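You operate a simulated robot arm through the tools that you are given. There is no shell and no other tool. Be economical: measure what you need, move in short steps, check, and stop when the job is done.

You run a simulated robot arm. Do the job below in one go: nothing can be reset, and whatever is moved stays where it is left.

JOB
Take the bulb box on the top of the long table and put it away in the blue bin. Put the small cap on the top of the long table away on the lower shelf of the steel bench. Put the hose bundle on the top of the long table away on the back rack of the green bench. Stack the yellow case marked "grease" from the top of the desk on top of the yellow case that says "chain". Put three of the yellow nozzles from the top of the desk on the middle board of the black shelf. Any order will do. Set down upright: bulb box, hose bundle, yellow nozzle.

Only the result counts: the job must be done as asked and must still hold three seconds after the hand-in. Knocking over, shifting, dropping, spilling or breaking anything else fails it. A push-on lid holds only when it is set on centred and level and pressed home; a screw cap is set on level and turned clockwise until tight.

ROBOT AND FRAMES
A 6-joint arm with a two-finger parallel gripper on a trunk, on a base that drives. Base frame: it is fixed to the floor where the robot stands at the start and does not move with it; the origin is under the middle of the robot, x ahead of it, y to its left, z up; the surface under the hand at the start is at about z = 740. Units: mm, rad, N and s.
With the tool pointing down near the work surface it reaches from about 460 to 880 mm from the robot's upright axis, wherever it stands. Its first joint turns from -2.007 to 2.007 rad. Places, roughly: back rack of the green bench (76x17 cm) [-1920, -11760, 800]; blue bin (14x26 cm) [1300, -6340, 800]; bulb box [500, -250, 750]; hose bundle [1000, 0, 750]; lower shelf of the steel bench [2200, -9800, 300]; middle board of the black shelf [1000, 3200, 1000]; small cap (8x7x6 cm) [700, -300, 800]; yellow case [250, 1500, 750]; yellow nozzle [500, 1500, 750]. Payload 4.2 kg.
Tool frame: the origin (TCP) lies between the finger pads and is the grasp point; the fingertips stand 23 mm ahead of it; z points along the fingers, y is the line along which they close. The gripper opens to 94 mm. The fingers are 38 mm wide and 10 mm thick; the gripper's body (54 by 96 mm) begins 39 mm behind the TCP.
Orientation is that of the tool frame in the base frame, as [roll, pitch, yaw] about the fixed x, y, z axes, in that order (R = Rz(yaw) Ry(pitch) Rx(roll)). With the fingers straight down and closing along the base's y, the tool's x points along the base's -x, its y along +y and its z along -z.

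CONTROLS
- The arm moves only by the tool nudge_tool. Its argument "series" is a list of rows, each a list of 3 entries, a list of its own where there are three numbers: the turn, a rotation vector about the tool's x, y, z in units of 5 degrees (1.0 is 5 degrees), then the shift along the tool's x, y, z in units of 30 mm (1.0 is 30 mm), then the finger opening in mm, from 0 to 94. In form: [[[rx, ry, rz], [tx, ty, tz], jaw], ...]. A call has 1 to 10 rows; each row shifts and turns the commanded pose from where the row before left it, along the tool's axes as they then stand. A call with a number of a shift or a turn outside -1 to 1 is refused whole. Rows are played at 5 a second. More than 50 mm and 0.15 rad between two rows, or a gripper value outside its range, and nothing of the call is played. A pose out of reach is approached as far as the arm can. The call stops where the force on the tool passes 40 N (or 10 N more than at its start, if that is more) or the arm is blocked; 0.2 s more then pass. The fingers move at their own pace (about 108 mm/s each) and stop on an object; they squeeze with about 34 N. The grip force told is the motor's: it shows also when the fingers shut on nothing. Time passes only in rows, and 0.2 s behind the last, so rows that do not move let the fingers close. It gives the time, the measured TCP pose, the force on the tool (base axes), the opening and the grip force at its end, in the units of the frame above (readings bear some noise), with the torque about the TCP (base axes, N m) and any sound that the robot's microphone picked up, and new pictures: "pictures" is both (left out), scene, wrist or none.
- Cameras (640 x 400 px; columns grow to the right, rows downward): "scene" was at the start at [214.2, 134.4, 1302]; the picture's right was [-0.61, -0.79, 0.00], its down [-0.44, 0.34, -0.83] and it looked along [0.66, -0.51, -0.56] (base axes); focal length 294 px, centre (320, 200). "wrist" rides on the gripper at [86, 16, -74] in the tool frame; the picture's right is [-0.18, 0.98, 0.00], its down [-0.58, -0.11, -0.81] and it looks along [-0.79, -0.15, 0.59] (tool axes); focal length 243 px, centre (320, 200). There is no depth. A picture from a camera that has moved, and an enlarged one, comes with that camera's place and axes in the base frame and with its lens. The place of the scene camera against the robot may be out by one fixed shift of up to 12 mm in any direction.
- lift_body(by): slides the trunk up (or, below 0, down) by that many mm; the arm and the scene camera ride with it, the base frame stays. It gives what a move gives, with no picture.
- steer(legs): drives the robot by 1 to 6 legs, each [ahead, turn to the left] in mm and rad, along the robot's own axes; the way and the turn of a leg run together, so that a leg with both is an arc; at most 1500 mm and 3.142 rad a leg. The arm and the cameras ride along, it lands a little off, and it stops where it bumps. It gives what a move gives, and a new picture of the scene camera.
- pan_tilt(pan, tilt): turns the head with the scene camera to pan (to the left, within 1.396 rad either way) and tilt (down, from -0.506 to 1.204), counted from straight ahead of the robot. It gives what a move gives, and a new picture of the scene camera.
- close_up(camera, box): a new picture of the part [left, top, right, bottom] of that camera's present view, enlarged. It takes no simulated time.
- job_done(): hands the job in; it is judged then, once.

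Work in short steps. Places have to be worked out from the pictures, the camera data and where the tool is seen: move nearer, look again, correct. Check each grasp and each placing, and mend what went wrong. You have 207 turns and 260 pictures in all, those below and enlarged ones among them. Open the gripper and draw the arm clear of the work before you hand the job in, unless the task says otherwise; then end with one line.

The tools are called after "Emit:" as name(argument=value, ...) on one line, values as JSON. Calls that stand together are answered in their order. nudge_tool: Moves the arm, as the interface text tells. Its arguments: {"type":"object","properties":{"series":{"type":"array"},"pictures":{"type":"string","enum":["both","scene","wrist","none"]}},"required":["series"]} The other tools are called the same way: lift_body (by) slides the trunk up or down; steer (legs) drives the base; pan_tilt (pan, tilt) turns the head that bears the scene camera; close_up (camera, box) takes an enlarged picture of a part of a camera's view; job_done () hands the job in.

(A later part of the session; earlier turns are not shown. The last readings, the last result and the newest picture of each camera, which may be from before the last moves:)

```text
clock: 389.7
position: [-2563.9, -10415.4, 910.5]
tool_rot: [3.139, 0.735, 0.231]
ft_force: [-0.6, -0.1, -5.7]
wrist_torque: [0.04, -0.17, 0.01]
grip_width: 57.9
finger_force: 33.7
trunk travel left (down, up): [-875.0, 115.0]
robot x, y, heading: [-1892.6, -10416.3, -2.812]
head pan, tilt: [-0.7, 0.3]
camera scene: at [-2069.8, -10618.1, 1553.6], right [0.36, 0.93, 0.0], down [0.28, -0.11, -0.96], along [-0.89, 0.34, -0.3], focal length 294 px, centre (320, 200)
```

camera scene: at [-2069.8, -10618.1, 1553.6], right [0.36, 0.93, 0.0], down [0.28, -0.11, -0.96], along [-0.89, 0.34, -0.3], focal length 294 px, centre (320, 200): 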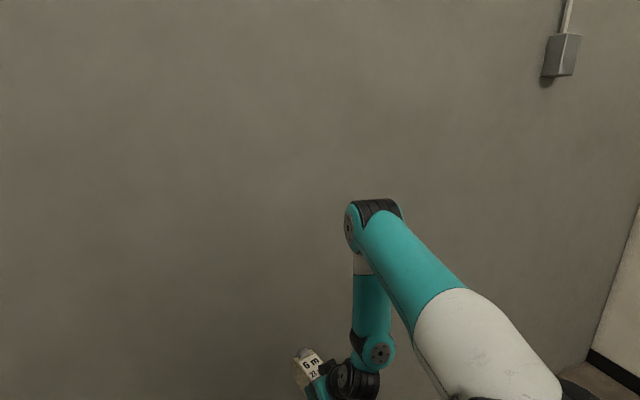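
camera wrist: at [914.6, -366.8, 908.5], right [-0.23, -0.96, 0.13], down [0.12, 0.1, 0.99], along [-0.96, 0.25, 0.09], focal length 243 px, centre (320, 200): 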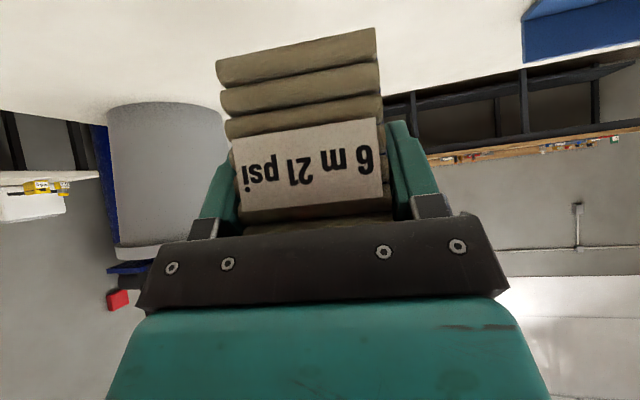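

Emit:
steer(legs=[[0, 1.24]])

Emit:
pan_tilt(pan=0, tilt=0.55)

```text
clock: 393.3
position: [-2094.6, -11058.8, 910.8]
tool_rot: [3.141, 0.734, 1.504]
ft_force: [-0.5, 0.2, -4.5]
wrist_torque: [0.16, -0.04, -0.01]
grip_width: 57.9
finger_force: 34.0
trunk travel left (down, up): [-875.0, 115.0]
robot x, y, heading: [-1889.2, -10418.2, -1.543]
head pan, tilt: [-0.7, 0.3]
camera scene: at [-1760.2, -10637.5, 1553.6], right [-0.78, 0.62, 0.0], down [0.18, 0.23, -0.96], along [-0.59, -0.75, -0.3], focal length 294 px, centre (320, 200)
```

scene: 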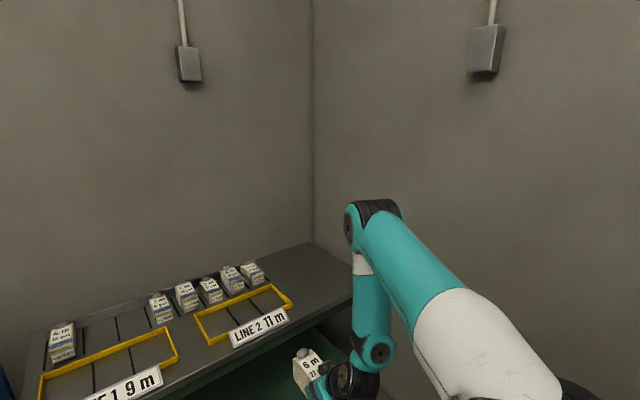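

```text
clock: 394.3
position: [-2095.2, -11058.4, 910.2]
tool_rot: [-3.141, 0.736, 1.503]
ft_force: [0.5, -0.2, -5.3]
wrist_torque: [0.15, 0.02, -0.02]
grip_width: 58.0
finger_force: 33.6
trunk travel left (down, up): [-875.0, 115.0]
robot x, y, heading: [-1891.9, -10419.4, -1.541]
head pan, tilt: [0.0, 0.55]
camera scene: at [-1699.6, -10654.0, 1530.7], right [-1.0, -0.03, 0.0], down [-0.02, 0.52, -0.85], along [0.03, -0.85, -0.52], focal length 294 px, centre (320, 200)
```

scene: 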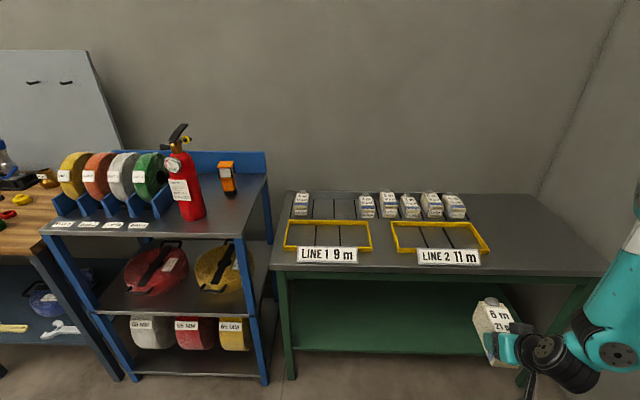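

Emit:
close_up(camera="scene", box=[265, 170, 515, 280])

```text
2.56 times, centred on (390, 225) of scene
camera zoom: at [-1699.6, -10654.0, 1530.7], right [-1.0, -0.03, 0.0], down [-0.02, 0.52, -0.85], along [0.03, -0.85, -0.52], focal length 752 px, centre (141, 136)
```

zoom: 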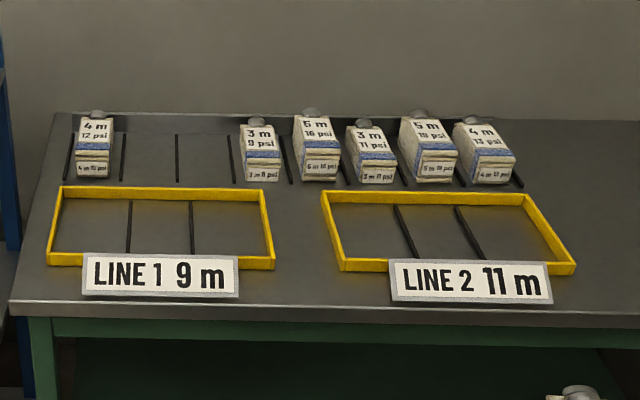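

The back rack has 8 slots marked by black strips; slots 2 and 3 are free. I'll use slot 3 (x≈-1767). I square the hand, move it sideways, and raise it.

Emit:
nudge_tool(series=[[[-0.52, 0, -0.58], [0, 0, 0], 30], [[0, 0, 0], [0, 1, 0], 30], [[0, 0, 0], [0, 1, 0], 30], [[0, 0, 0], [0, 1, 0], 30], [[0, 0, 0], [0, 1, 0], 30], [[0, 0, 0], [0, 1, 0], 30], [[0, 0, 0], [0, 1, 0], 30], [[0, 0, 0], [0, 1, 0], 30], [[0, 0, 0], [0, 1, 0], 30]], pictures="none")

Emit:
lift_body(by=60)

Emit:
steer(legs=[[0, 0.05], [500, 0]])

Emit:
close_up(camera="wrist", box=[0, 0, 640, 400])

```text
clock: 396.3
position: [-1856.6, -11058.8, 913.9]
tool_rot: [3.141, 0.734, 1.57]
ft_force: [-0.4, -0.4, -4.3]
wrist_torque: [0.21, 0.01, -0.01]
grip_width: 58.0
finger_force: 34.2
trunk travel left (down, up): [-875.0, 115.0]
robot x, y, heading: [-1894.6, -10421.7, -1.537]
head pan, tilt: [0.0, 0.55]
```

```text
clock: 397.3
position: [-1856.1, -11058.4, 973.4]
tool_rot: [3.14, 0.735, 1.571]
ft_force: [-0.3, 0.3, -5.4]
wrist_torque: [0.2, -0.02, -0.01]
grip_width: 57.9
finger_force: 34.0
trunk travel left (down, up): [-935.0, 55.0]
robot x, y, heading: [-1894.8, -10418.0, -1.54]
head pan, tilt: [0.0, 0.55]
```

```text
clock: 400.7
position: [-1783.4, -11549.2, 972.8]
tool_rot: [3.14, 0.734, 1.621]
ft_force: [0.5, -0.3, -4.9]
wrist_torque: [0.19, 0.02, -0.01]
grip_width: 58.0
finger_force: 33.8
trunk travel left (down, up): [-935.0, 55.0]
robot x, y, heading: [-1854.3, -10912.1, -1.491]
head pan, tilt: [0.0, 0.55]
camera scene: at [-1647.0, -11137.3, 1590.6], right [-1.0, -0.08, 0.0], down [-0.04, 0.52, -0.85], along [0.07, -0.85, -0.52], focal length 294 px, centre (320, 200)
```

scene: 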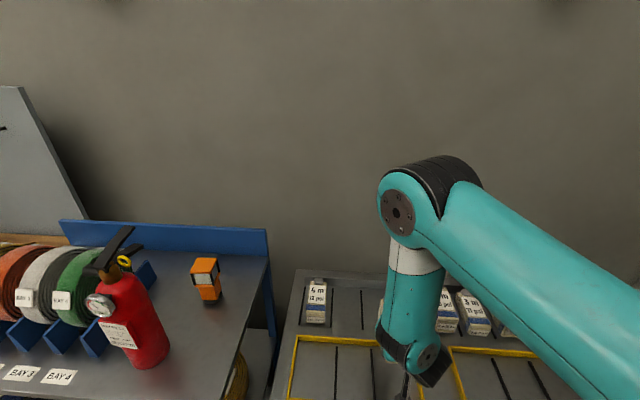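

```text
1.00 times, centred on (320, 200) of wrist (not enlarged: the box is as wide or as high as the picture)
camera zoom: at [-1773.1, -11434.9, 970.9], right [0.99, -0.09, 0.12], down [-0.12, 0.1, 0.99], along [-0.1, -0.99, 0.09], focal length 243 px, centre (320, 200)
```

zoom: 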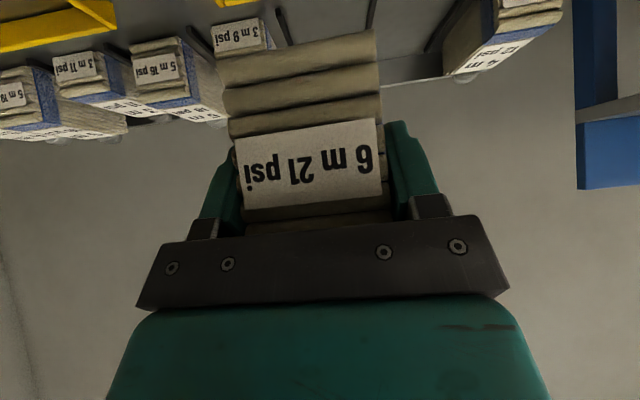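

Strips agree: slot 3 centred at x≈-1767. I square the hand and move it over the slot.

Emit:
nudge_tool(series=[[[0.38, 0, 0.425], [0, 0, 0], 30], [[0, 0, 0], [-0.74, 0.53, 0.67], 30], [[0, 0, 0], [-0.74, 0, 0.67], 30], [[0, 0, 0], [-0.74, 0, 0.67], 30], [[0, 0, 0], [-0.74, 0, 0.67], 30], [[0, 0, 0], [-0.74, 0, 0.67], 30]], pictures="both")

```text
clock: 402.1
position: [-1765.8, -11696.2, 974.3]
tool_rot: [3.141, 0.733, 1.572]
ft_force: [0.3, -0.1, -5.1]
wrist_torque: [0.16, -0.01, 0.0]
grip_width: 58.1
finger_force: 34.4
trunk travel left (down, up): [-935.0, 55.0]
robot x, y, heading: [-1850.2, -10916.1, -1.49]
head pan, tilt: [0.0, 0.55]
camera scene: at [-1647.0, -11137.1, 1590.6], right [-1.0, -0.08, 0.0], down [-0.04, 0.52, -0.85], along [0.07, -0.85, -0.52], focal length 294 px, centre (320, 200)
camera wrist: at [-1750.5, -11582.6, 970.5], right [0.98, -0.14, 0.12], down [-0.11, 0.11, 0.99], along [-0.15, -0.98, 0.09], focal length 243 px, centre (320, 200)
```

scene: 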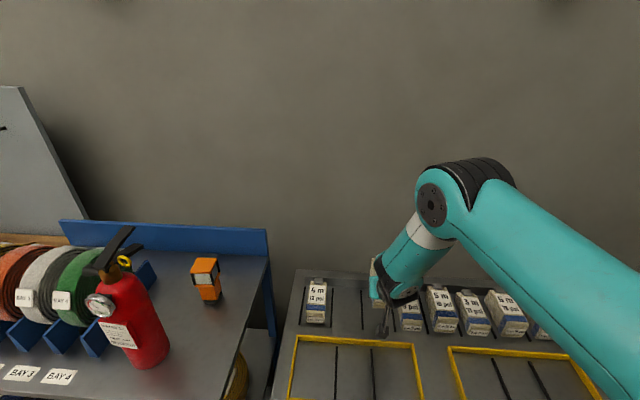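
wrist: 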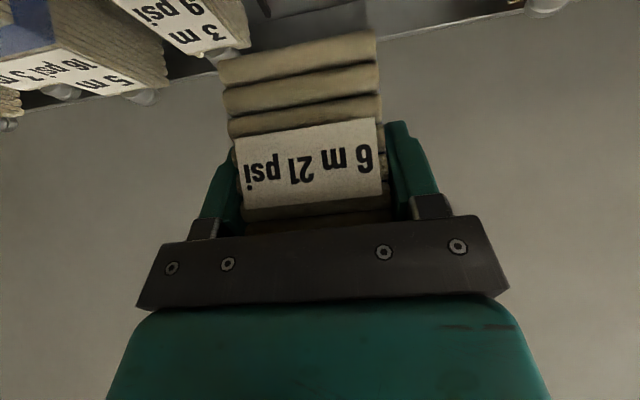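

Slightly shift right to keep clear of the neighbour, move in the last bit, then lower with the trunk.

Emit:
nudge_tool(series=[[[0, 0, 0], [-0.55, 0.35, 0.5], 30], [[0, 0, 0], [-0.55, 0, 0.5], 30]], pictures="none")

Emit:
lift_body(by=-100)

Emit:
pan_tilt(pan=-0.1, tilt=0.65)

Emit:
close_up(camera="wrist", box=[160, 0, 480, 200])

```text
clock: 402.7
position: [-1759.1, -11744.9, 971.6]
tool_rot: [3.142, 0.734, 1.573]
ft_force: [-0.2, 0.3, -5.8]
wrist_torque: [0.19, 0.0, 0.01]
grip_width: 57.9
finger_force: 33.7
trunk travel left (down, up): [-935.0, 55.0]
robot x, y, heading: [-1847.8, -10915.4, -1.49]
head pan, tilt: [0.0, 0.55]
```

```text
clock: 404.0
position: [-1756.3, -11744.4, 871.9]
tool_rot: [3.14, 0.736, 1.574]
ft_force: [0.4, 0.2, -4.6]
wrist_torque: [0.2, 0.03, 0.01]
grip_width: 57.5
finger_force: 34.3
trunk travel left (down, up): [-835.0, 155.0]
robot x, y, heading: [-1853.2, -10912.0, -1.491]
head pan, tilt: [0.0, 0.55]
```

```text
clock: 404.7
position: [-1755.9, -11745.0, 872.8]
tool_rot: [3.141, 0.735, 1.572]
ft_force: [-0.7, 0.2, -3.9]
wrist_torque: [0.22, -0.01, -0.03]
grip_width: 57.8
finger_force: 33.8
trunk travel left (down, up): [-835.0, 155.0]
robot x, y, heading: [-1857.6, -10914.5, -1.491]
head pan, tilt: [-0.099, 0.649]
camera scene: at [-1655.9, -11134.7, 1481.8], right [-1.0, 0.02, 0.0], down [0.01, 0.6, -0.8], along [-0.01, -0.8, -0.6], focal length 294 px, centre (320, 200)
```

scene: 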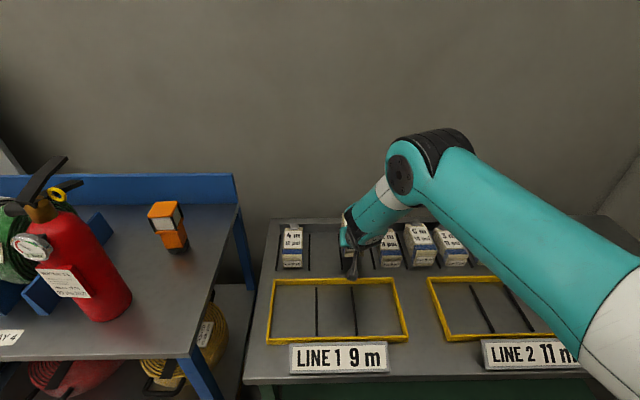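

```text
2.00 times, centred on (320, 100) of wrist
camera zoom: at [-1741.6, -11630.4, 869.5], right [0.98, -0.13, 0.12], down [-0.11, 0.11, 0.99], along [-0.15, -0.98, 0.09], focal length 485 px, centre (320, 400)
```

zoom: 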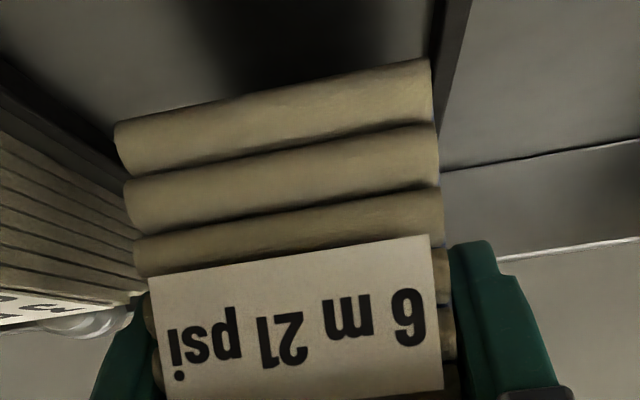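

Well centred between the strips. Lower to contact.

Emit:
lift_body(by=-16)

Emit:
lift_body(by=-4)

Emit:
lift_body(by=-4)

Emit:
lift_body(by=-4)

Emit:
close_up(camera="wrist", box=[160, 0, 480, 200])

```text
clock: 405.3
position: [-1756.8, -11743.7, 855.7]
tool_rot: [3.14, 0.734, 1.571]
ft_force: [1.0, 0.2, -5.1]
wrist_torque: [0.19, 0.03, 0.01]
grip_width: 58.0
finger_force: 34.4
trunk travel left (down, up): [-819.0, 171.0]
robot x, y, heading: [-1852.0, -10913.4, -1.491]
head pan, tilt: [-0.099, 0.649]
```

```text
clock: 405.8
position: [-1757.3, -11744.7, 853.1]
tool_rot: [3.139, 0.736, 1.571]
ft_force: [0.5, -0.7, -3.8]
wrist_torque: [0.07, 0.05, 0.0]
grip_width: 58.1
finger_force: 34.1
trunk travel left (down, up): [-815.0, 175.0]
robot x, y, heading: [-1853.5, -10917.4, -1.495]
head pan, tilt: [-0.099, 0.649]
```

```text
clock: 406.4
position: [-1756.2, -11745.8, 850.6]
tool_rot: [3.139, 0.742, 1.572]
ft_force: [-0.8, 9.7, 16.1]
wrist_torque: [-1.95, 0.65, -0.26]
grip_width: 57.2
finger_force: 32.4
trunk travel left (down, up): [-811.0, 179.0]
robot x, y, heading: [-1856.8, -10911.9, -1.487]
head pan, tilt: [-0.099, 0.649]
```

```text
clock: 406.8
position: [-1757.5, -11744.8, 851.7]
tool_rot: [3.139, 0.743, 1.574]
ft_force: [-1.6, 19.5, 18.0]
wrist_torque: [0.0, 0.26, -0.21]
grip_width: 57.8
finger_force: 34.0
trunk travel left (down, up): [-808.0, 182.0]
robot x, y, heading: [-1854.6, -10914.7, -1.489]
head pan, tilt: [-0.099, 0.649]
stopped: the force on the tool passed its limit at 45 N (the readings are from after the stop); the commanded pose is now the measured one
```

```text
2.00 times, centred on (320, 100) of wrist
camera zoom: at [-1741.3, -11631.3, 847.2], right [0.98, -0.13, 0.13], down [-0.11, 0.12, 0.99], along [-0.15, -0.98, 0.1], focal length 485 px, centre (320, 400)
```

zoom: 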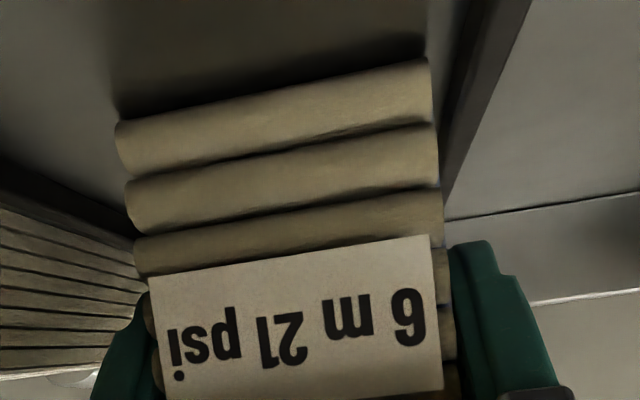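

Contact on the rack. I open modestly and withdraw along the tool axis.

Emit:
nudge_tool(series=[[[0, 0, 0], [0, 0, 0], 72], [[0, 0, 0], [0, 0, 0], 72], [[0, 0, 0], [0, 0, -0.5], 72], [[0, 0, 0], [0, 0, -1], 72], [[0, 0, 0], [0, 0, -1], 72], [[0, 0, 0], [0, 0, -1], 72], [[0, 0, 0], [0, 0, -1], 72]], pictures="both")

```text
clock: 408.4
position: [-1758.0, -11653.5, 948.8]
tool_rot: [3.14, 0.74, 1.573]
ft_force: [-0.3, 0.0, -0.8]
wrist_torque: [0.03, -0.01, -0.01]
grip_width: 71.9
finger_force: 0.0
trunk travel left (down, up): [-808.0, 182.0]
robot x, y, heading: [-1853.9, -10915.1, -1.49]
head pan, tilt: [-0.099, 0.649]
camera scene: at [-1655.9, -11134.8, 1455.2], right [-1.0, 0.02, 0.0], down [0.01, 0.6, -0.8], along [-0.01, -0.8, -0.6], focal length 294 px, centre (320, 200)
camera wrist: at [-1742.3, -11539.0, 945.9], right [0.98, -0.13, 0.13], down [-0.11, 0.11, 0.99], along [-0.15, -0.98, 0.1], focal length 243 px, centre (320, 200)
```

scene: 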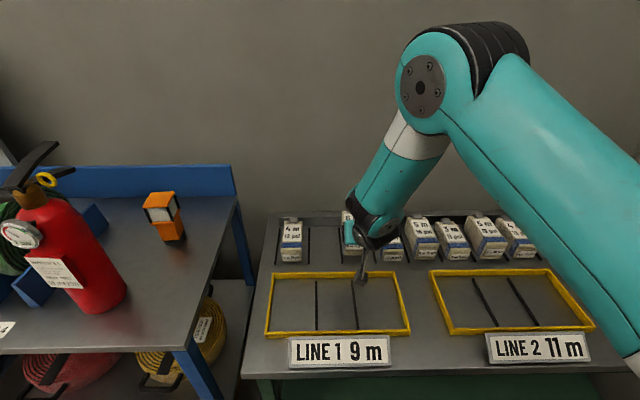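
wrist: 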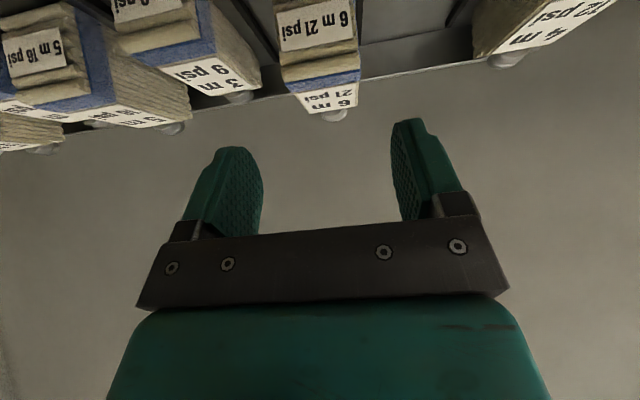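

The hose stands in the rack. I back out and drive back by the same route toward the corridor.

Emit:
steer(legs=[[-480, 0], [0, 1.85], [1500, 0], [1440, 0], [0, 0.637], [1500, 0]])

Emit:
pan_tilt(pan=0, tilt=0.4)

```text
clock: 438.1
position: [1944.2, -7469.1, 948.9]
tool_rot: [3.14, 0.741, -2.195]
ft_force: [-0.2, -0.8, -0.8]
wrist_torque: [0.0, -0.03, -0.02]
grip_width: 71.9
finger_force: 0.1
trunk travel left (down, up): [-808.0, 182.0]
robot x, y, heading: [1590.7, -8125.9, 1.029]
head pan, tilt: [-0.099, 0.649]
camera scene: at [1545.4, -7823.9, 1455.3], right [0.8, -0.6, 0.0], down [-0.36, -0.48, -0.8], along [0.48, 0.64, -0.6], focal length 294 px, centre (320, 200)
```

scene: 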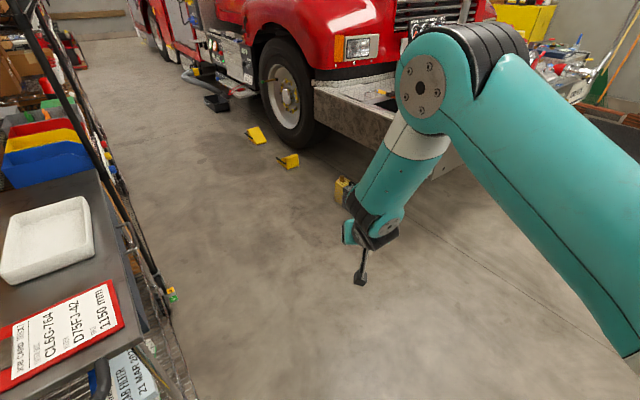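

```text
clock: 438.8
position: [1944.4, -7468.8, 949.4]
tool_rot: [3.139, 0.742, -2.194]
ft_force: [-0.1, 0.7, -0.8]
wrist_torque: [0.01, -0.04, 0.01]
grip_width: 72.2
finger_force: 0.0
trunk travel left (down, up): [-808.0, 182.0]
robot x, y, heading: [1593.6, -8127.1, 1.03]
head pan, tilt: [0.0, 0.4]
camera scene: at [1541.2, -7814.1, 1477.8], right [0.86, -0.52, 0.0], down [-0.2, -0.33, -0.92], along [0.47, 0.79, -0.39], focal length 294 px, centre (320, 200)
```

scene: 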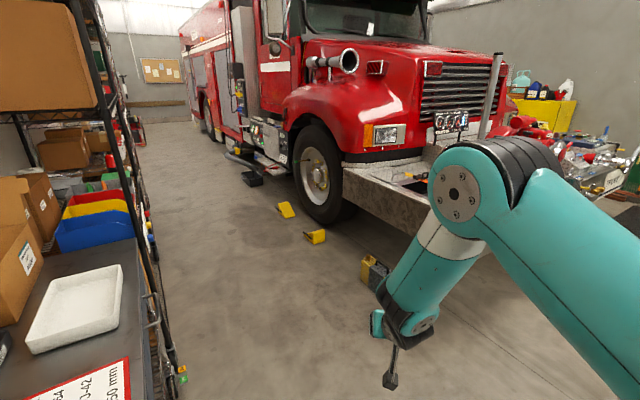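

Emit:
steer(legs=[[0, -0.05], [880, 0], [0, 0.59]])

```text
clock: 445.6
position: [2056.6, -6652.1, 949.2]
tool_rot: [3.139, 0.742, -1.658]
ft_force: [0.4, -0.3, -0.7]
wrist_torque: [-0.02, -0.03, -0.01]
grip_width: 71.9
finger_force: 0.1
trunk travel left (down, up): [-808.0, 182.0]
robot x, y, heading: [2088.8, -7395.6, 1.568]
head pan, tilt: [0.0, 0.4]
camera scene: at [1885.1, -7150.9, 1477.8], right [1.0, 0.0, 0.0], down [0.0, -0.39, -0.92], along [0.0, 0.92, -0.39], focal length 294 px, centre (320, 200)
```

scene: 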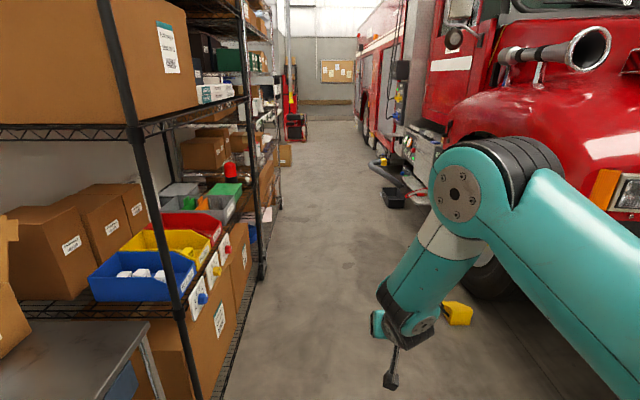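

Emit:
steer(legs=[[1500, 0], [1500, 0], [1500, 0], [1500, 0], [1500, 0]])

```text
clock: 480.8
position: [2363.7, 773.2, 949.4]
tool_rot: [3.14, 0.741, -1.703]
ft_force: [0.7, 0.3, 0.4]
wrist_torque: [0.0, -0.01, 0.02]
grip_width: 71.9
finger_force: 0.0
trunk travel left (down, up): [-808.0, 182.0]
robot x, y, heading: [2362.7, 25.3, 1.517]
head pan, tilt: [0.0, 0.4]
camera scene: at [2169.6, 282.0, 1477.8], right [1.0, -0.05, 0.0], down [-0.02, -0.39, -0.92], along [0.05, 0.92, -0.39], focal length 294 px, centre (320, 200)
```

scene: 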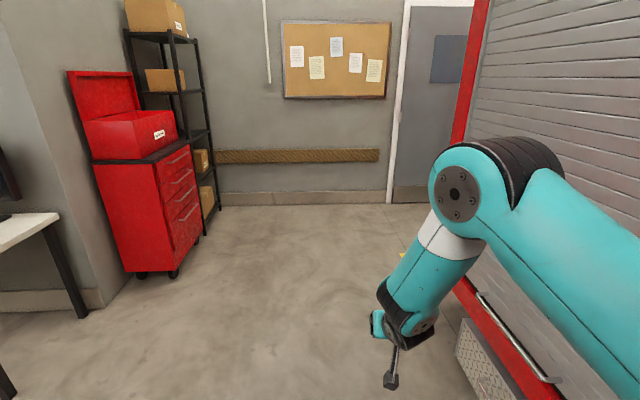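

I go on to the desk's east side.

Emit:
steer(legs=[[0, 0.48], [1500, 0], [120, 0], [0, 1.14]])

Emit:
pan_tilt(pan=0.0, tilt=0.55)

```text
clock: 491.4
position: [1254.8, 2184.1, 951.3]
tool_rot: [-3.11, 0.743, -1.136]
ft_force: [21.0, 1.8, 11.5]
wrist_torque: [0.11, 0.39, -0.29]
grip_width: 63.5
finger_force: 0.0
trunk travel left (down, up): [-808.0, 182.0]
robot x, y, heading: [1643.0, 1548.5, 2.088]
head pan, tilt: [0.0, 0.4]
stopped in leg 4: the force on the tool passed its limit at 56 N (the readings are from after the stop); the commanded pose is now the measured one
camera scene: at [1345.0, 1663.6, 1478.3], right [0.87, 0.5, 0.0], down [0.19, -0.34, -0.92], along [-0.46, 0.8, -0.39], focal length 294 px, centre (320, 200)
```

scene: 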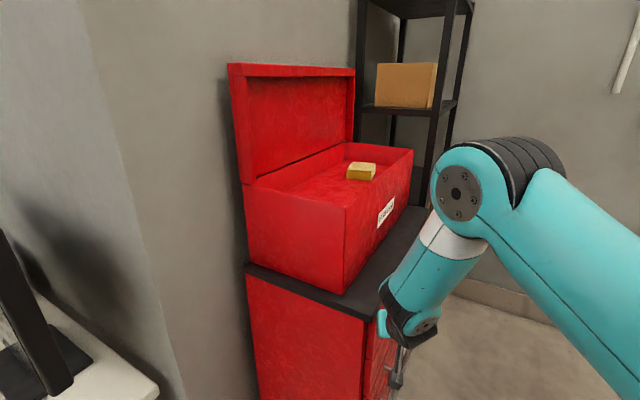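

```text
clock: 492.1
position: [1252.4, 2184.0, 950.8]
tool_rot: [-3.111, 0.745, -1.132]
ft_force: [26.2, 2.5, 10.6]
wrist_torque: [0.14, 0.37, -0.39]
grip_width: 60.8
finger_force: 0.0
trunk travel left (down, up): [-808.0, 182.0]
robot x, y, heading: [1643.2, 1547.0, 2.095]
head pan, tilt: [0.0, 0.55]
camera scene: at [1346.4, 1660.9, 1464.6], right [0.87, 0.5, 0.0], down [0.26, -0.45, -0.85], along [-0.42, 0.74, -0.52], focal length 294 px, centre (320, 200)
```

scene: 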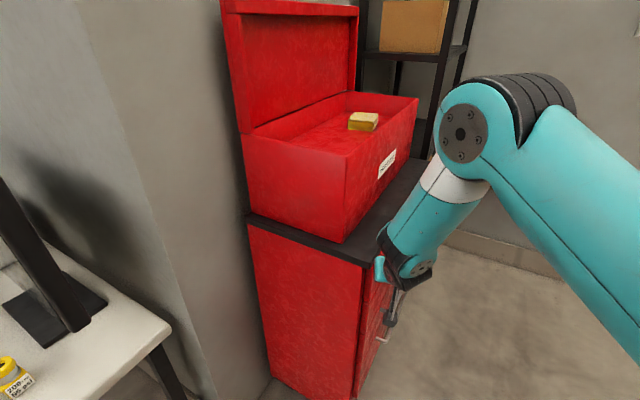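

The hand touched the red cabinet while turning. I turn back a little, reverse well clear and turn there.

Emit:
steer(legs=[[0, -0.12], [-430, 0], [0, 1.16]])

```text
clock: 498.2
position: [1066.0, 1125.1, 950.6]
tool_rot: [-3.115, 0.742, -0.097]
ft_force: [0.0, -0.5, -0.4]
wrist_torque: [0.01, 0.0, 0.0]
grip_width: 71.9
finger_force: 0.1
trunk travel left (down, up): [-808.0, 182.0]
robot x, y, heading: [1814.3, 1142.6, 3.13]
head pan, tilt: [0.0, 0.55]
camera scene: at [1560.3, 949.7, 1464.1], right [0.01, 1.0, 0.0], down [0.52, -0.01, -0.85], along [-0.85, 0.01, -0.52], focal length 294 px, centre (320, 200)
```

scene: 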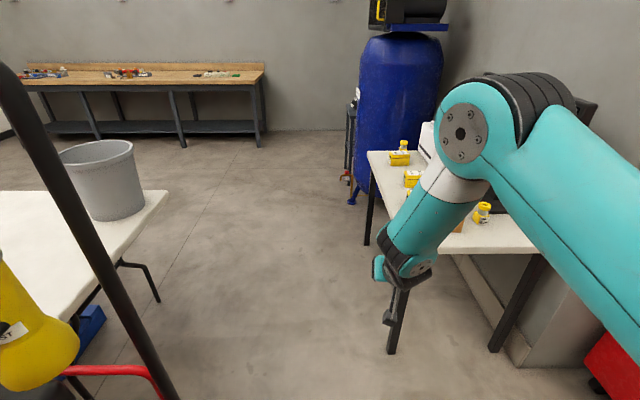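

The desk spans x -166…750, y 1300…1950. I'll work from its south side, facing +y, so everything is in reach. First I pull the hand in and raise it.

Emit:
nudge_tool(series=[[[0, 0, 0], [0.6, 0, -0.8], 72], [[0, 0, 0], [0.6, 0, -0.8], 72], [[0, 0, 0], [0.6, 0, -0.8], 72], [[0, 0, 0], [0.6, 0, -0.8], 72], [[0, 0, 0], [0.6, 0, -0.8], 72], [[0, 0, 0], [0.6, 0, -0.8], 72]], pictures="none")

Emit:
lift_body(by=150)

Emit:
steer(legs=[[0, 0.24], [800, 0], [0, -0.22]])

```text
clock: 499.6
position: [1244.1, 1105.1, 985.2]
tool_rot: [-3.116, 0.745, -0.096]
ft_force: [-0.1, -0.2, 0.0]
wrist_torque: [-0.02, -0.02, -0.03]
grip_width: 71.9
finger_force: 0.0
trunk travel left (down, up): [-808.0, 182.0]
robot x, y, heading: [1811.4, 1141.6, 3.132]
head pan, tilt: [0.0, 0.55]
```

```text
clock: 501.4
position: [1243.5, 1104.3, 1134.7]
tool_rot: [-3.115, 0.745, -0.093]
ft_force: [-0.3, 0.4, 0.1]
wrist_torque: [-0.02, 0.0, 0.0]
grip_width: 72.2
finger_force: 0.1
trunk travel left (down, up): [-958.0, 32.0]
robot x, y, heading: [1810.8, 1141.4, 3.129]
head pan, tilt: [0.0, 0.55]
```

```text
clock: 507.2
position: [478.2, 905.9, 1136.4]
tool_rot: [-3.115, 0.745, -0.06]
ft_force: [-0.2, -0.7, -0.5]
wrist_torque: [-0.02, 0.0, -0.02]
grip_width: 71.9
finger_force: 0.1
trunk travel left (down, up): [-958.0, 32.0]
robot x, y, heading: [1045.7, 962.3, -3.115]
head pan, tilt: [0.0, 0.55]
camera scene: at [800.7, 761.5, 1614.1], right [-0.02, 1.0, 0.0], down [0.52, 0.01, -0.85], along [-0.85, -0.02, -0.52], focal length 294 px, centre (320, 200)
```

scene: 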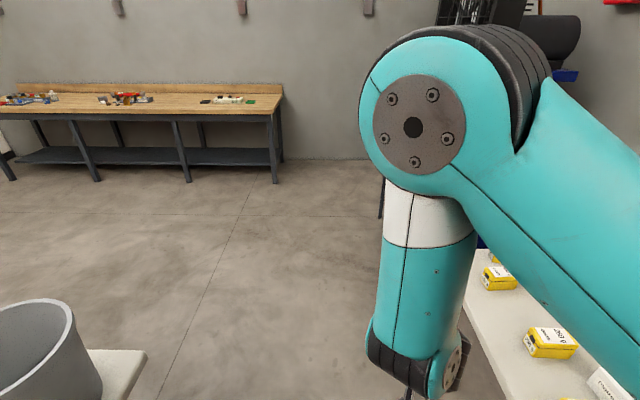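

Emit:
steer(legs=[[640, 0], [0, -1.6]])

Emit:
pan_tilt(pan=-0.1, tilt=0.85)

```text
clock: 514.2
position: [318.7, 1503.7, 1135.1]
tool_rot: [-3.119, 0.745, -1.54]
ft_force: [-0.8, 0.1, -0.6]
wrist_torque: [0.0, 0.02, 0.01]
grip_width: 72.0
finger_force: 0.1
trunk travel left (down, up): [-958.0, 32.0]
robot x, y, heading: [430.5, 941.8, 1.691]
head pan, tilt: [0.0, 0.55]
stopped in leg 2: the robot was blocked; the commanded pose is now the measured one
camera scene: at [196.9, 1162.0, 1614.1], right [0.99, 0.12, 0.0], down [0.06, -0.52, -0.85], along [-0.1, 0.85, -0.52], focal length 294 px, centre (320, 200)
```

scene: 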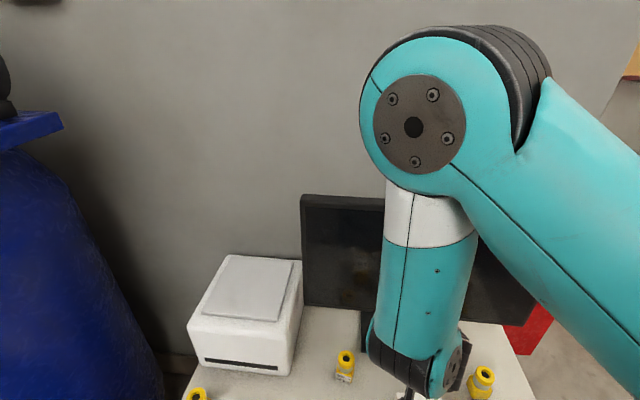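

```text
clock: 515.0
position: [319.1, 1503.6, 1134.8]
tool_rot: [-3.116, 0.745, -1.536]
ft_force: [-0.3, 0.8, -0.1]
wrist_torque: [-0.04, -0.01, 0.02]
grip_width: 72.0
finger_force: 0.1
trunk travel left (down, up): [-958.0, 32.0]
robot x, y, heading: [428.2, 940.6, 1.699]
head pan, tilt: [-0.099, 0.85]
camera scene: at [206.2, 1151.0, 1588.8], right [1.0, 0.02, 0.0], down [0.02, -0.75, -0.66], along [-0.01, 0.66, -0.75], focal length 294 px, centre (320, 200)
```

scene: 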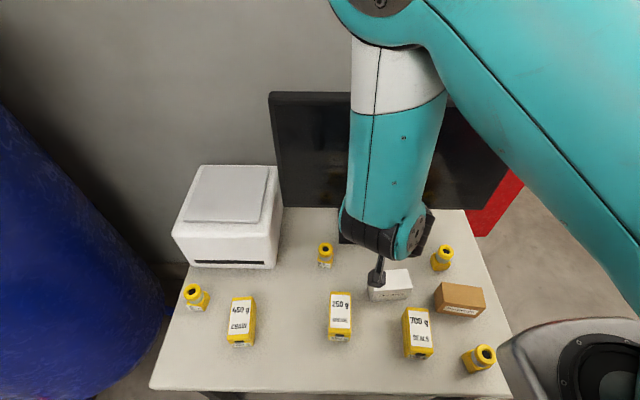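

Four yellow nozzles and three yellow cases are visible. The turn was stopped by contact (perhaps a desk leg); I ease back a little, then read the labels.

Emit:
steer(legs=[[0, 0.03]])

Emit:
close_up(camera="scene", box=[180, 230, 500, 390])

```text
clock: 515.7
position: [302.7, 1499.9, 1134.3]
tool_rot: [-3.118, 0.744, -1.508]
ft_force: [0.6, 0.5, 0.3]
wrist_torque: [0.02, -0.01, 0.0]
grip_width: 72.0
finger_force: 0.1
trunk travel left (down, up): [-958.0, 32.0]
robot x, y, heading: [428.8, 945.5, 1.719]
head pan, tilt: [-0.099, 0.85]
camera scene: at [200.3, 1144.5, 1588.7], right [1.0, 0.05, 0.0], down [0.04, -0.75, -0.66], along [-0.03, 0.66, -0.75], focal length 294 px, centre (320, 200)
```

scene: 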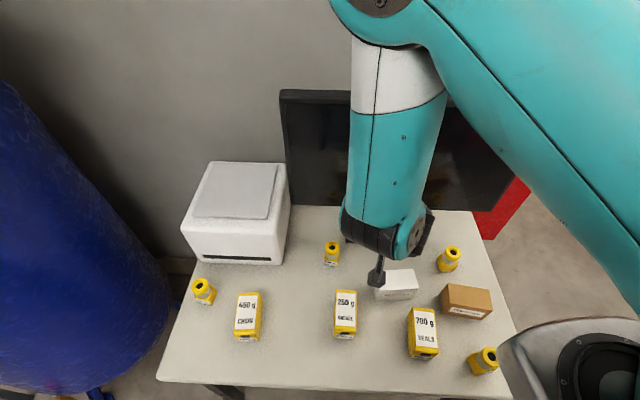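

```text
2.00 times, centred on (340, 310) of scene
camera zoom: at [200.3, 1144.5, 1588.7], right [1.0, 0.05, 0.0], down [0.04, -0.75, -0.66], along [-0.03, 0.66, -0.75], focal length 587 px, centre (280, -20)
```

zoom: 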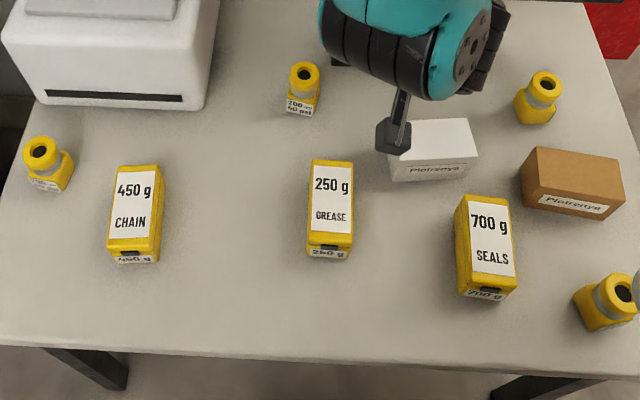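

Labels: left case is CHAIN (centre ≈(-7,1426)), middle is GREASE (≈(258,1446), 57 wide, 55 high). I make the hand vertical and square to the grease case.

Emit:
nudge_tool(series=[[[0, 1, 0], [0, 0, 0], 85], [[0, 1, 0], [0, 0, 0], 85], [[0, 1, 0], [0, 0, 0], 85], [[0, 1, 0], [0, 0, 0], 85], [[0, 1, 0], [0, 0, 0], 85], [[0, 1, 0], [0, 0, 0], 85], [[0, 1, 0], [0, 0, 0], 85], [[0, 1, 0], [0, 0, 0], 85], [[0, 0.53, 0.6], [0, 0, 0], 85], [[0, 0, 0.65], [0, 0, 0], 85]], pictures="none")

Emit:
lift_body(by=-200)

Emit:
close_up(camera="wrist", box=[0, 0, 640, 400])

```text
clock: 517.9
position: [302.9, 1500.6, 1135.2]
tool_rot: [-3.125, 0.003, -1.632]
ft_force: [-0.1, 0.3, -0.9]
wrist_torque: [0.02, 0.0, 0.03]
grip_width: 84.8
finger_force: 0.1
trunk travel left (down, up): [-958.0, 32.0]
robot x, y, heading: [429.3, 944.8, 1.716]
head pan, tilt: [-0.099, 0.85]
```

```text
clock: 520.1
position: [303.8, 1500.3, 935.1]
tool_rot: [-3.126, 0.002, -1.633]
ft_force: [0.4, -0.4, 0.7]
wrist_torque: [0.01, -0.03, 0.01]
grip_width: 84.8
finger_force: 0.2
trunk travel left (down, up): [-758.0, 232.0]
robot x, y, heading: [426.8, 943.3, 1.715]
head pan, tilt: [-0.099, 0.85]
```

```text
1.00 times, centred on (320, 200) of wrist (not enlarged: the box is as wide or as high as the picture)
camera zoom: at [280.0, 1414.7, 1009.6], right [-0.97, 0.24, -0.02], down [0.13, 0.57, 0.81], along [0.21, 0.78, -0.59], focal length 243 px, centre (320, 200)
```

zoom: 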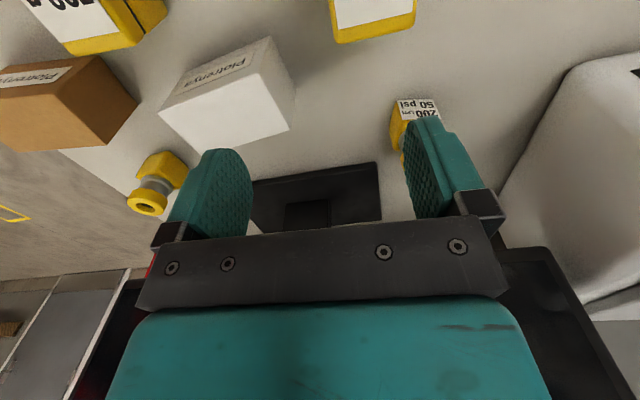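

Emit:
nudge_tool(series=[[[0, 0, 0], [0.85, 0.32, 0], 85], [[0, 0, 0], [0.85, 0.32, 0], 85], [[0, 0, 0], [0.85, 0.32, 0], 85], [[0, 0, 0], [0.85, 0.32, 0], 85]], pictures="wrist")

```text
clock: 521.1
position: [261.3, 1399.3, 933.9]
tool_rot: [-3.127, 0.003, -1.635]
ft_force: [0.4, 1.0, -0.6]
wrist_torque: [-0.04, -0.01, 0.01]
grip_width: 84.8
finger_force: 0.0
trunk travel left (down, up): [-758.0, 232.0]
robot x, y, heading: [422.7, 944.9, 1.717]
head pan, tilt: [-0.099, 0.85]
camera wrist: at [236.9, 1314.5, 1008.0], right [-0.97, 0.24, -0.01], down [0.13, 0.57, 0.81], along [0.21, 0.78, -0.59], focal length 243 px, centre (320, 200)
```

wrist: 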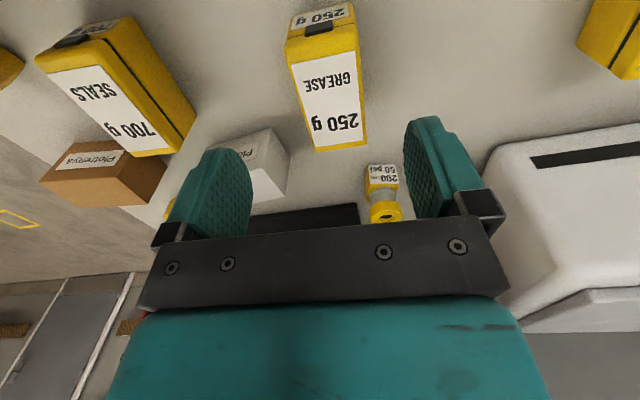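

Grease centre (262,1444), aligned. Descend and grasp.

Emit:
nudge_tool(series=[[[0, 0, 0], [-0.75, 0.05, 0], 85], [[0, 0, 0], [-0.75, 0, 0.3], 85], [[0, 0, 0], [0, 0, 1], 85], [[0, 0, 0], [0, 0, 1], 85], [[0, 0, 0], [0, 0, 1], 85], [[0, 0, 0], [0, 0, 1], 85], [[0, 0, 0], [0, 0, 1], 85], [[0, 0, 0], [0, 0, 0], 30], [[0, 0, 0], [0, 0, 0], 30], [[0, 0, 0], [0, 0, 0], 30]], pictures="wrist")

```text
clock: 523.3
position: [263.7, 1447.3, 774.6]
tool_rot: [-3.126, 0.004, -1.631]
ft_force: [-1.4, 0.9, 0.6]
wrist_torque: [0.02, 0.12, -0.05]
grip_width: 57.9
finger_force: 34.2
trunk travel left (down, up): [-758.0, 232.0]
robot x, y, heading: [430.9, 939.5, 1.727]
head pan, tilt: [-0.099, 0.85]
camera wrist: at [240.2, 1361.0, 848.8], right [-0.97, 0.24, -0.01], down [0.13, 0.57, 0.81], along [0.21, 0.78, -0.59], focal length 243 px, centre (320, 200)
```

wrist: 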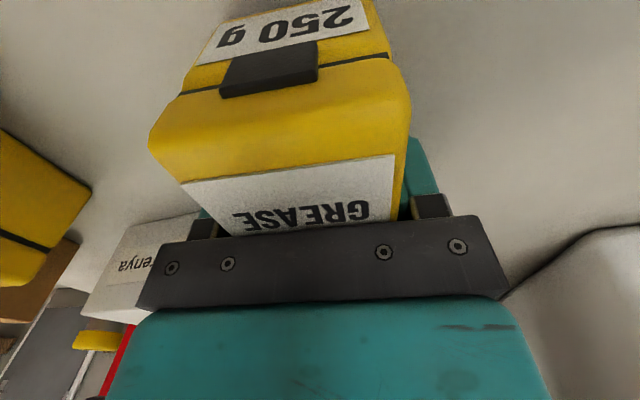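

Gripped (58 mm). I lift it and move over toward the chain case.

Emit:
lift_body(by=140)

Emit:
nudge_tool(series=[[[0, 0, 0], [0.5, 1, 0], 30], [[0, 0, 0], [0.5, 1, 0], 30], [[0, 0, 0], [0.5, 1, 0], 30], [[0, 0, 0], [0.5, 1, 0], 30], [[0, 0, 0], [0.5, 1, 0], 30], [[0, 0, 0], [0, 1, 0], 30], [[0, 0, 0], [0, 1, 0], 30], [[0, 0, -1], [0, 1, 0], 30], [[0, 0, -1], [0, 0.8, 0], 30]], pictures="both")

```text
clock: 525.0
position: [263.0, 1447.4, 915.2]
tool_rot: [-3.126, 0.001, -1.63]
ft_force: [-0.5, 0.0, -2.6]
wrist_torque: [0.02, 0.02, -0.01]
grip_width: 57.9
finger_force: 34.2
trunk travel left (down, up): [-898.0, 92.0]
robot x, y, heading: [426.5, 942.8, 1.722]
head pan, tilt: [-0.099, 0.85]
```

```text
clock: 527.0
position: [-4.5, 1384.8, 909.2]
tool_rot: [-3.125, -0.001, -1.457]
ft_force: [-1.0, 0.0, -2.7]
wrist_torque: [0.02, -0.03, -0.01]
grip_width: 57.8
finger_force: 34.2
trunk travel left (down, up): [-898.0, 92.0]
robot x, y, heading: [425.6, 942.2, 1.721]
head pan, tilt: [-0.099, 0.85]
camera scene: at [200.3, 1144.6, 1528.7], right [1.0, 0.05, 0.0], down [0.04, -0.75, -0.66], along [-0.03, 0.66, -0.75], focal length 294 px, centre (320, 200)
camera wrist: at [-12.5, 1297.1, 983.1], right [-1.0, 0.07, -0.02], down [0.03, 0.59, 0.81], along [0.07, 0.8, -0.59], focal length 243 px, centre (320, 200)
```

scene: 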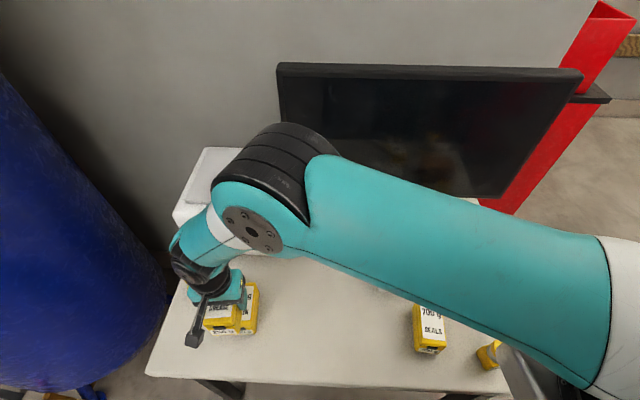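
wrist: 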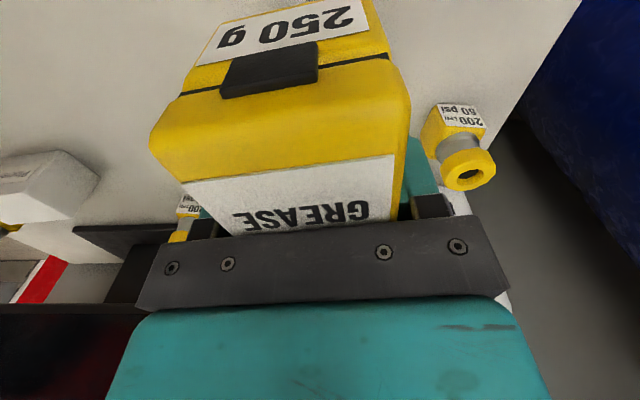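

Emit:
close_up(camera="scene", box=[170, 250, 290, 350])

```text
4.00 times, centred on (230, 300) of scene
camera zoom: at [200.3, 1144.6, 1528.7], right [1.0, 0.05, 0.0], down [0.04, -0.75, -0.66], along [-0.03, 0.66, -0.75], focal length 1174 px, centre (680, -200)
```

zoom: 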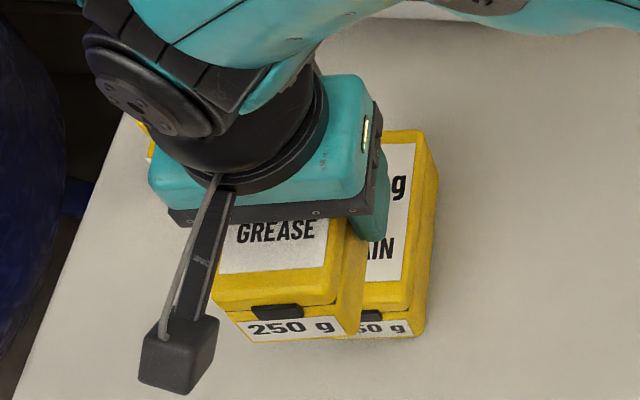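

Chain centre ≈(-1,1423), yaw matches. I move over it and lower.

Emit:
nudge_tool(series=[[[0, 0, 0], [-0.67, -0.15, 0], 30], [[0, 0, 0], [-0.67, -0.14, 0], 30]], pictures="none")

Emit:
lift_body(by=-66)

Emit:
close_up(camera="scene", box=[170, 230, 290, 330])

Emit:
close_up(camera="wrist", box=[0, 0, 640, 400])

```text
clock: 527.6
position: [-1.6, 1426.8, 910.0]
tool_rot: [-3.126, 0.0, -1.458]
ft_force: [0.5, -0.5, -3.1]
wrist_torque: [0.03, 0.0, 0.02]
grip_width: 57.8
finger_force: 33.8
trunk travel left (down, up): [-898.0, 92.0]
robot x, y, heading: [429.1, 948.1, 1.721]
head pan, tilt: [-0.099, 0.85]
```

```text
clock: 528.6
position: [-2.4, 1426.9, 845.0]
tool_rot: [-3.127, 0.002, -1.459]
ft_force: [2.0, -0.7, 7.7]
wrist_torque: [0.32, 0.3, 0.03]
grip_width: 57.9
finger_force: 34.1
trunk travel left (down, up): [-832.0, 158.0]
robot x, y, heading: [428.7, 945.7, 1.722]
head pan, tilt: [-0.099, 0.85]
```

```text
4.00 times, centred on (230, 280) of scene
camera zoom: at [200.5, 1144.2, 1463.0], right [1.0, 0.05, 0.0], down [0.04, -0.75, -0.66], along [-0.03, 0.66, -0.75], focal length 1174 px, centre (680, -120)
```

zoom: 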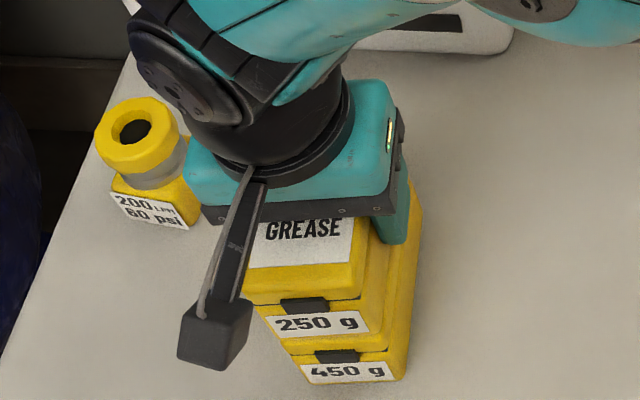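

```text
1.00 times, centred on (320, 200) of wrist (not enlarged: the box is as wide or as high as the picture)
camera zoom: at [-9.4, 1338.8, 919.4], right [-1.0, 0.07, -0.01], down [0.03, 0.59, 0.81], along [0.07, 0.81, -0.59], focal length 243 px, centre (320, 200)
```

zoom: 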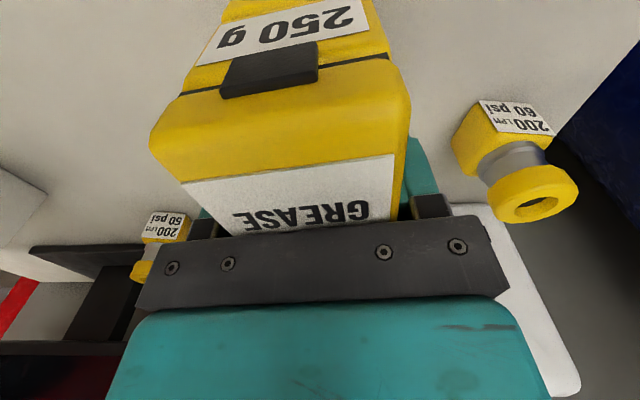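

Contact already: cases are ~70 mm high, so my estimate shifts by a few mm. I lift slightly, correct by (+3,+6) mm and set it down again.

Emit:
lift_body(by=8)

Emit:
nudge_tool(series=[[[0, 0, 0], [-0.2, -0.12, 0], 30], [[0, 0, 0], [0, 0, 0], 30]], pictures="none")

Emit:
lift_body(by=-7)

Emit:
lift_body(by=-2)

Emit:
close_up(camera="scene", box=[200, 260, 290, 330])

```text
clock: 529.2
position: [0.5, 1426.1, 851.7]
tool_rot: [-3.123, -0.001, -1.459]
ft_force: [0.1, 0.1, -2.8]
wrist_torque: [0.0, 0.0, 0.04]
grip_width: 58.1
finger_force: 34.5
trunk travel left (down, up): [-840.0, 150.0]
robot x, y, heading: [424.2, 943.9, 1.717]
head pan, tilt: [-0.099, 0.85]
```

```text
clock: 529.8
position: [1.2, 1432.7, 853.0]
tool_rot: [-3.125, 0.001, -1.458]
ft_force: [0.6, 0.2, -3.2]
wrist_torque: [0.07, 0.03, 0.0]
grip_width: 58.1
finger_force: 34.3
trunk travel left (down, up): [-840.0, 150.0]
robot x, y, heading: [430.7, 939.8, 1.722]
head pan, tilt: [-0.099, 0.85]
```

```text
clock: 530.4
position: [0.9, 1431.4, 845.1]
tool_rot: [-3.127, 0.001, -1.458]
ft_force: [0.1, -0.3, -1.7]
wrist_torque: [0.04, 0.04, 0.0]
grip_width: 57.7
finger_force: 33.9
trunk travel left (down, up): [-833.0, 157.0]
robot x, y, heading: [428.6, 949.0, 1.722]
head pan, tilt: [-0.099, 0.85]
```

```text
clock: 530.9
position: [0.3, 1432.3, 845.8]
tool_rot: [-3.128, 0.001, -1.457]
ft_force: [2.4, -2.2, 13.5]
wrist_torque: [0.11, 0.44, 0.06]
grip_width: 57.6
finger_force: 34.0
trunk travel left (down, up): [-831.0, 159.0]
robot x, y, heading: [427.5, 944.6, 1.723]
head pan, tilt: [-0.099, 0.85]
```

```text
5.71 times, centred on (245, 295) of scene
camera zoom: at [200.6, 1144.0, 1462.1], right [1.0, 0.05, 0.0], down [0.04, -0.75, -0.66], along [-0.03, 0.66, -0.75], focal length 1678 px, centre (749, -343)
```

zoom: 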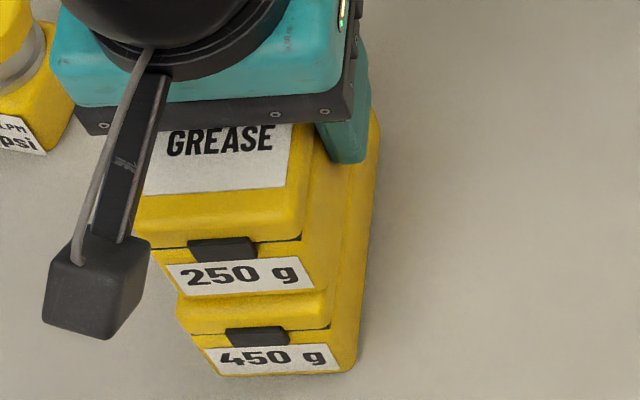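

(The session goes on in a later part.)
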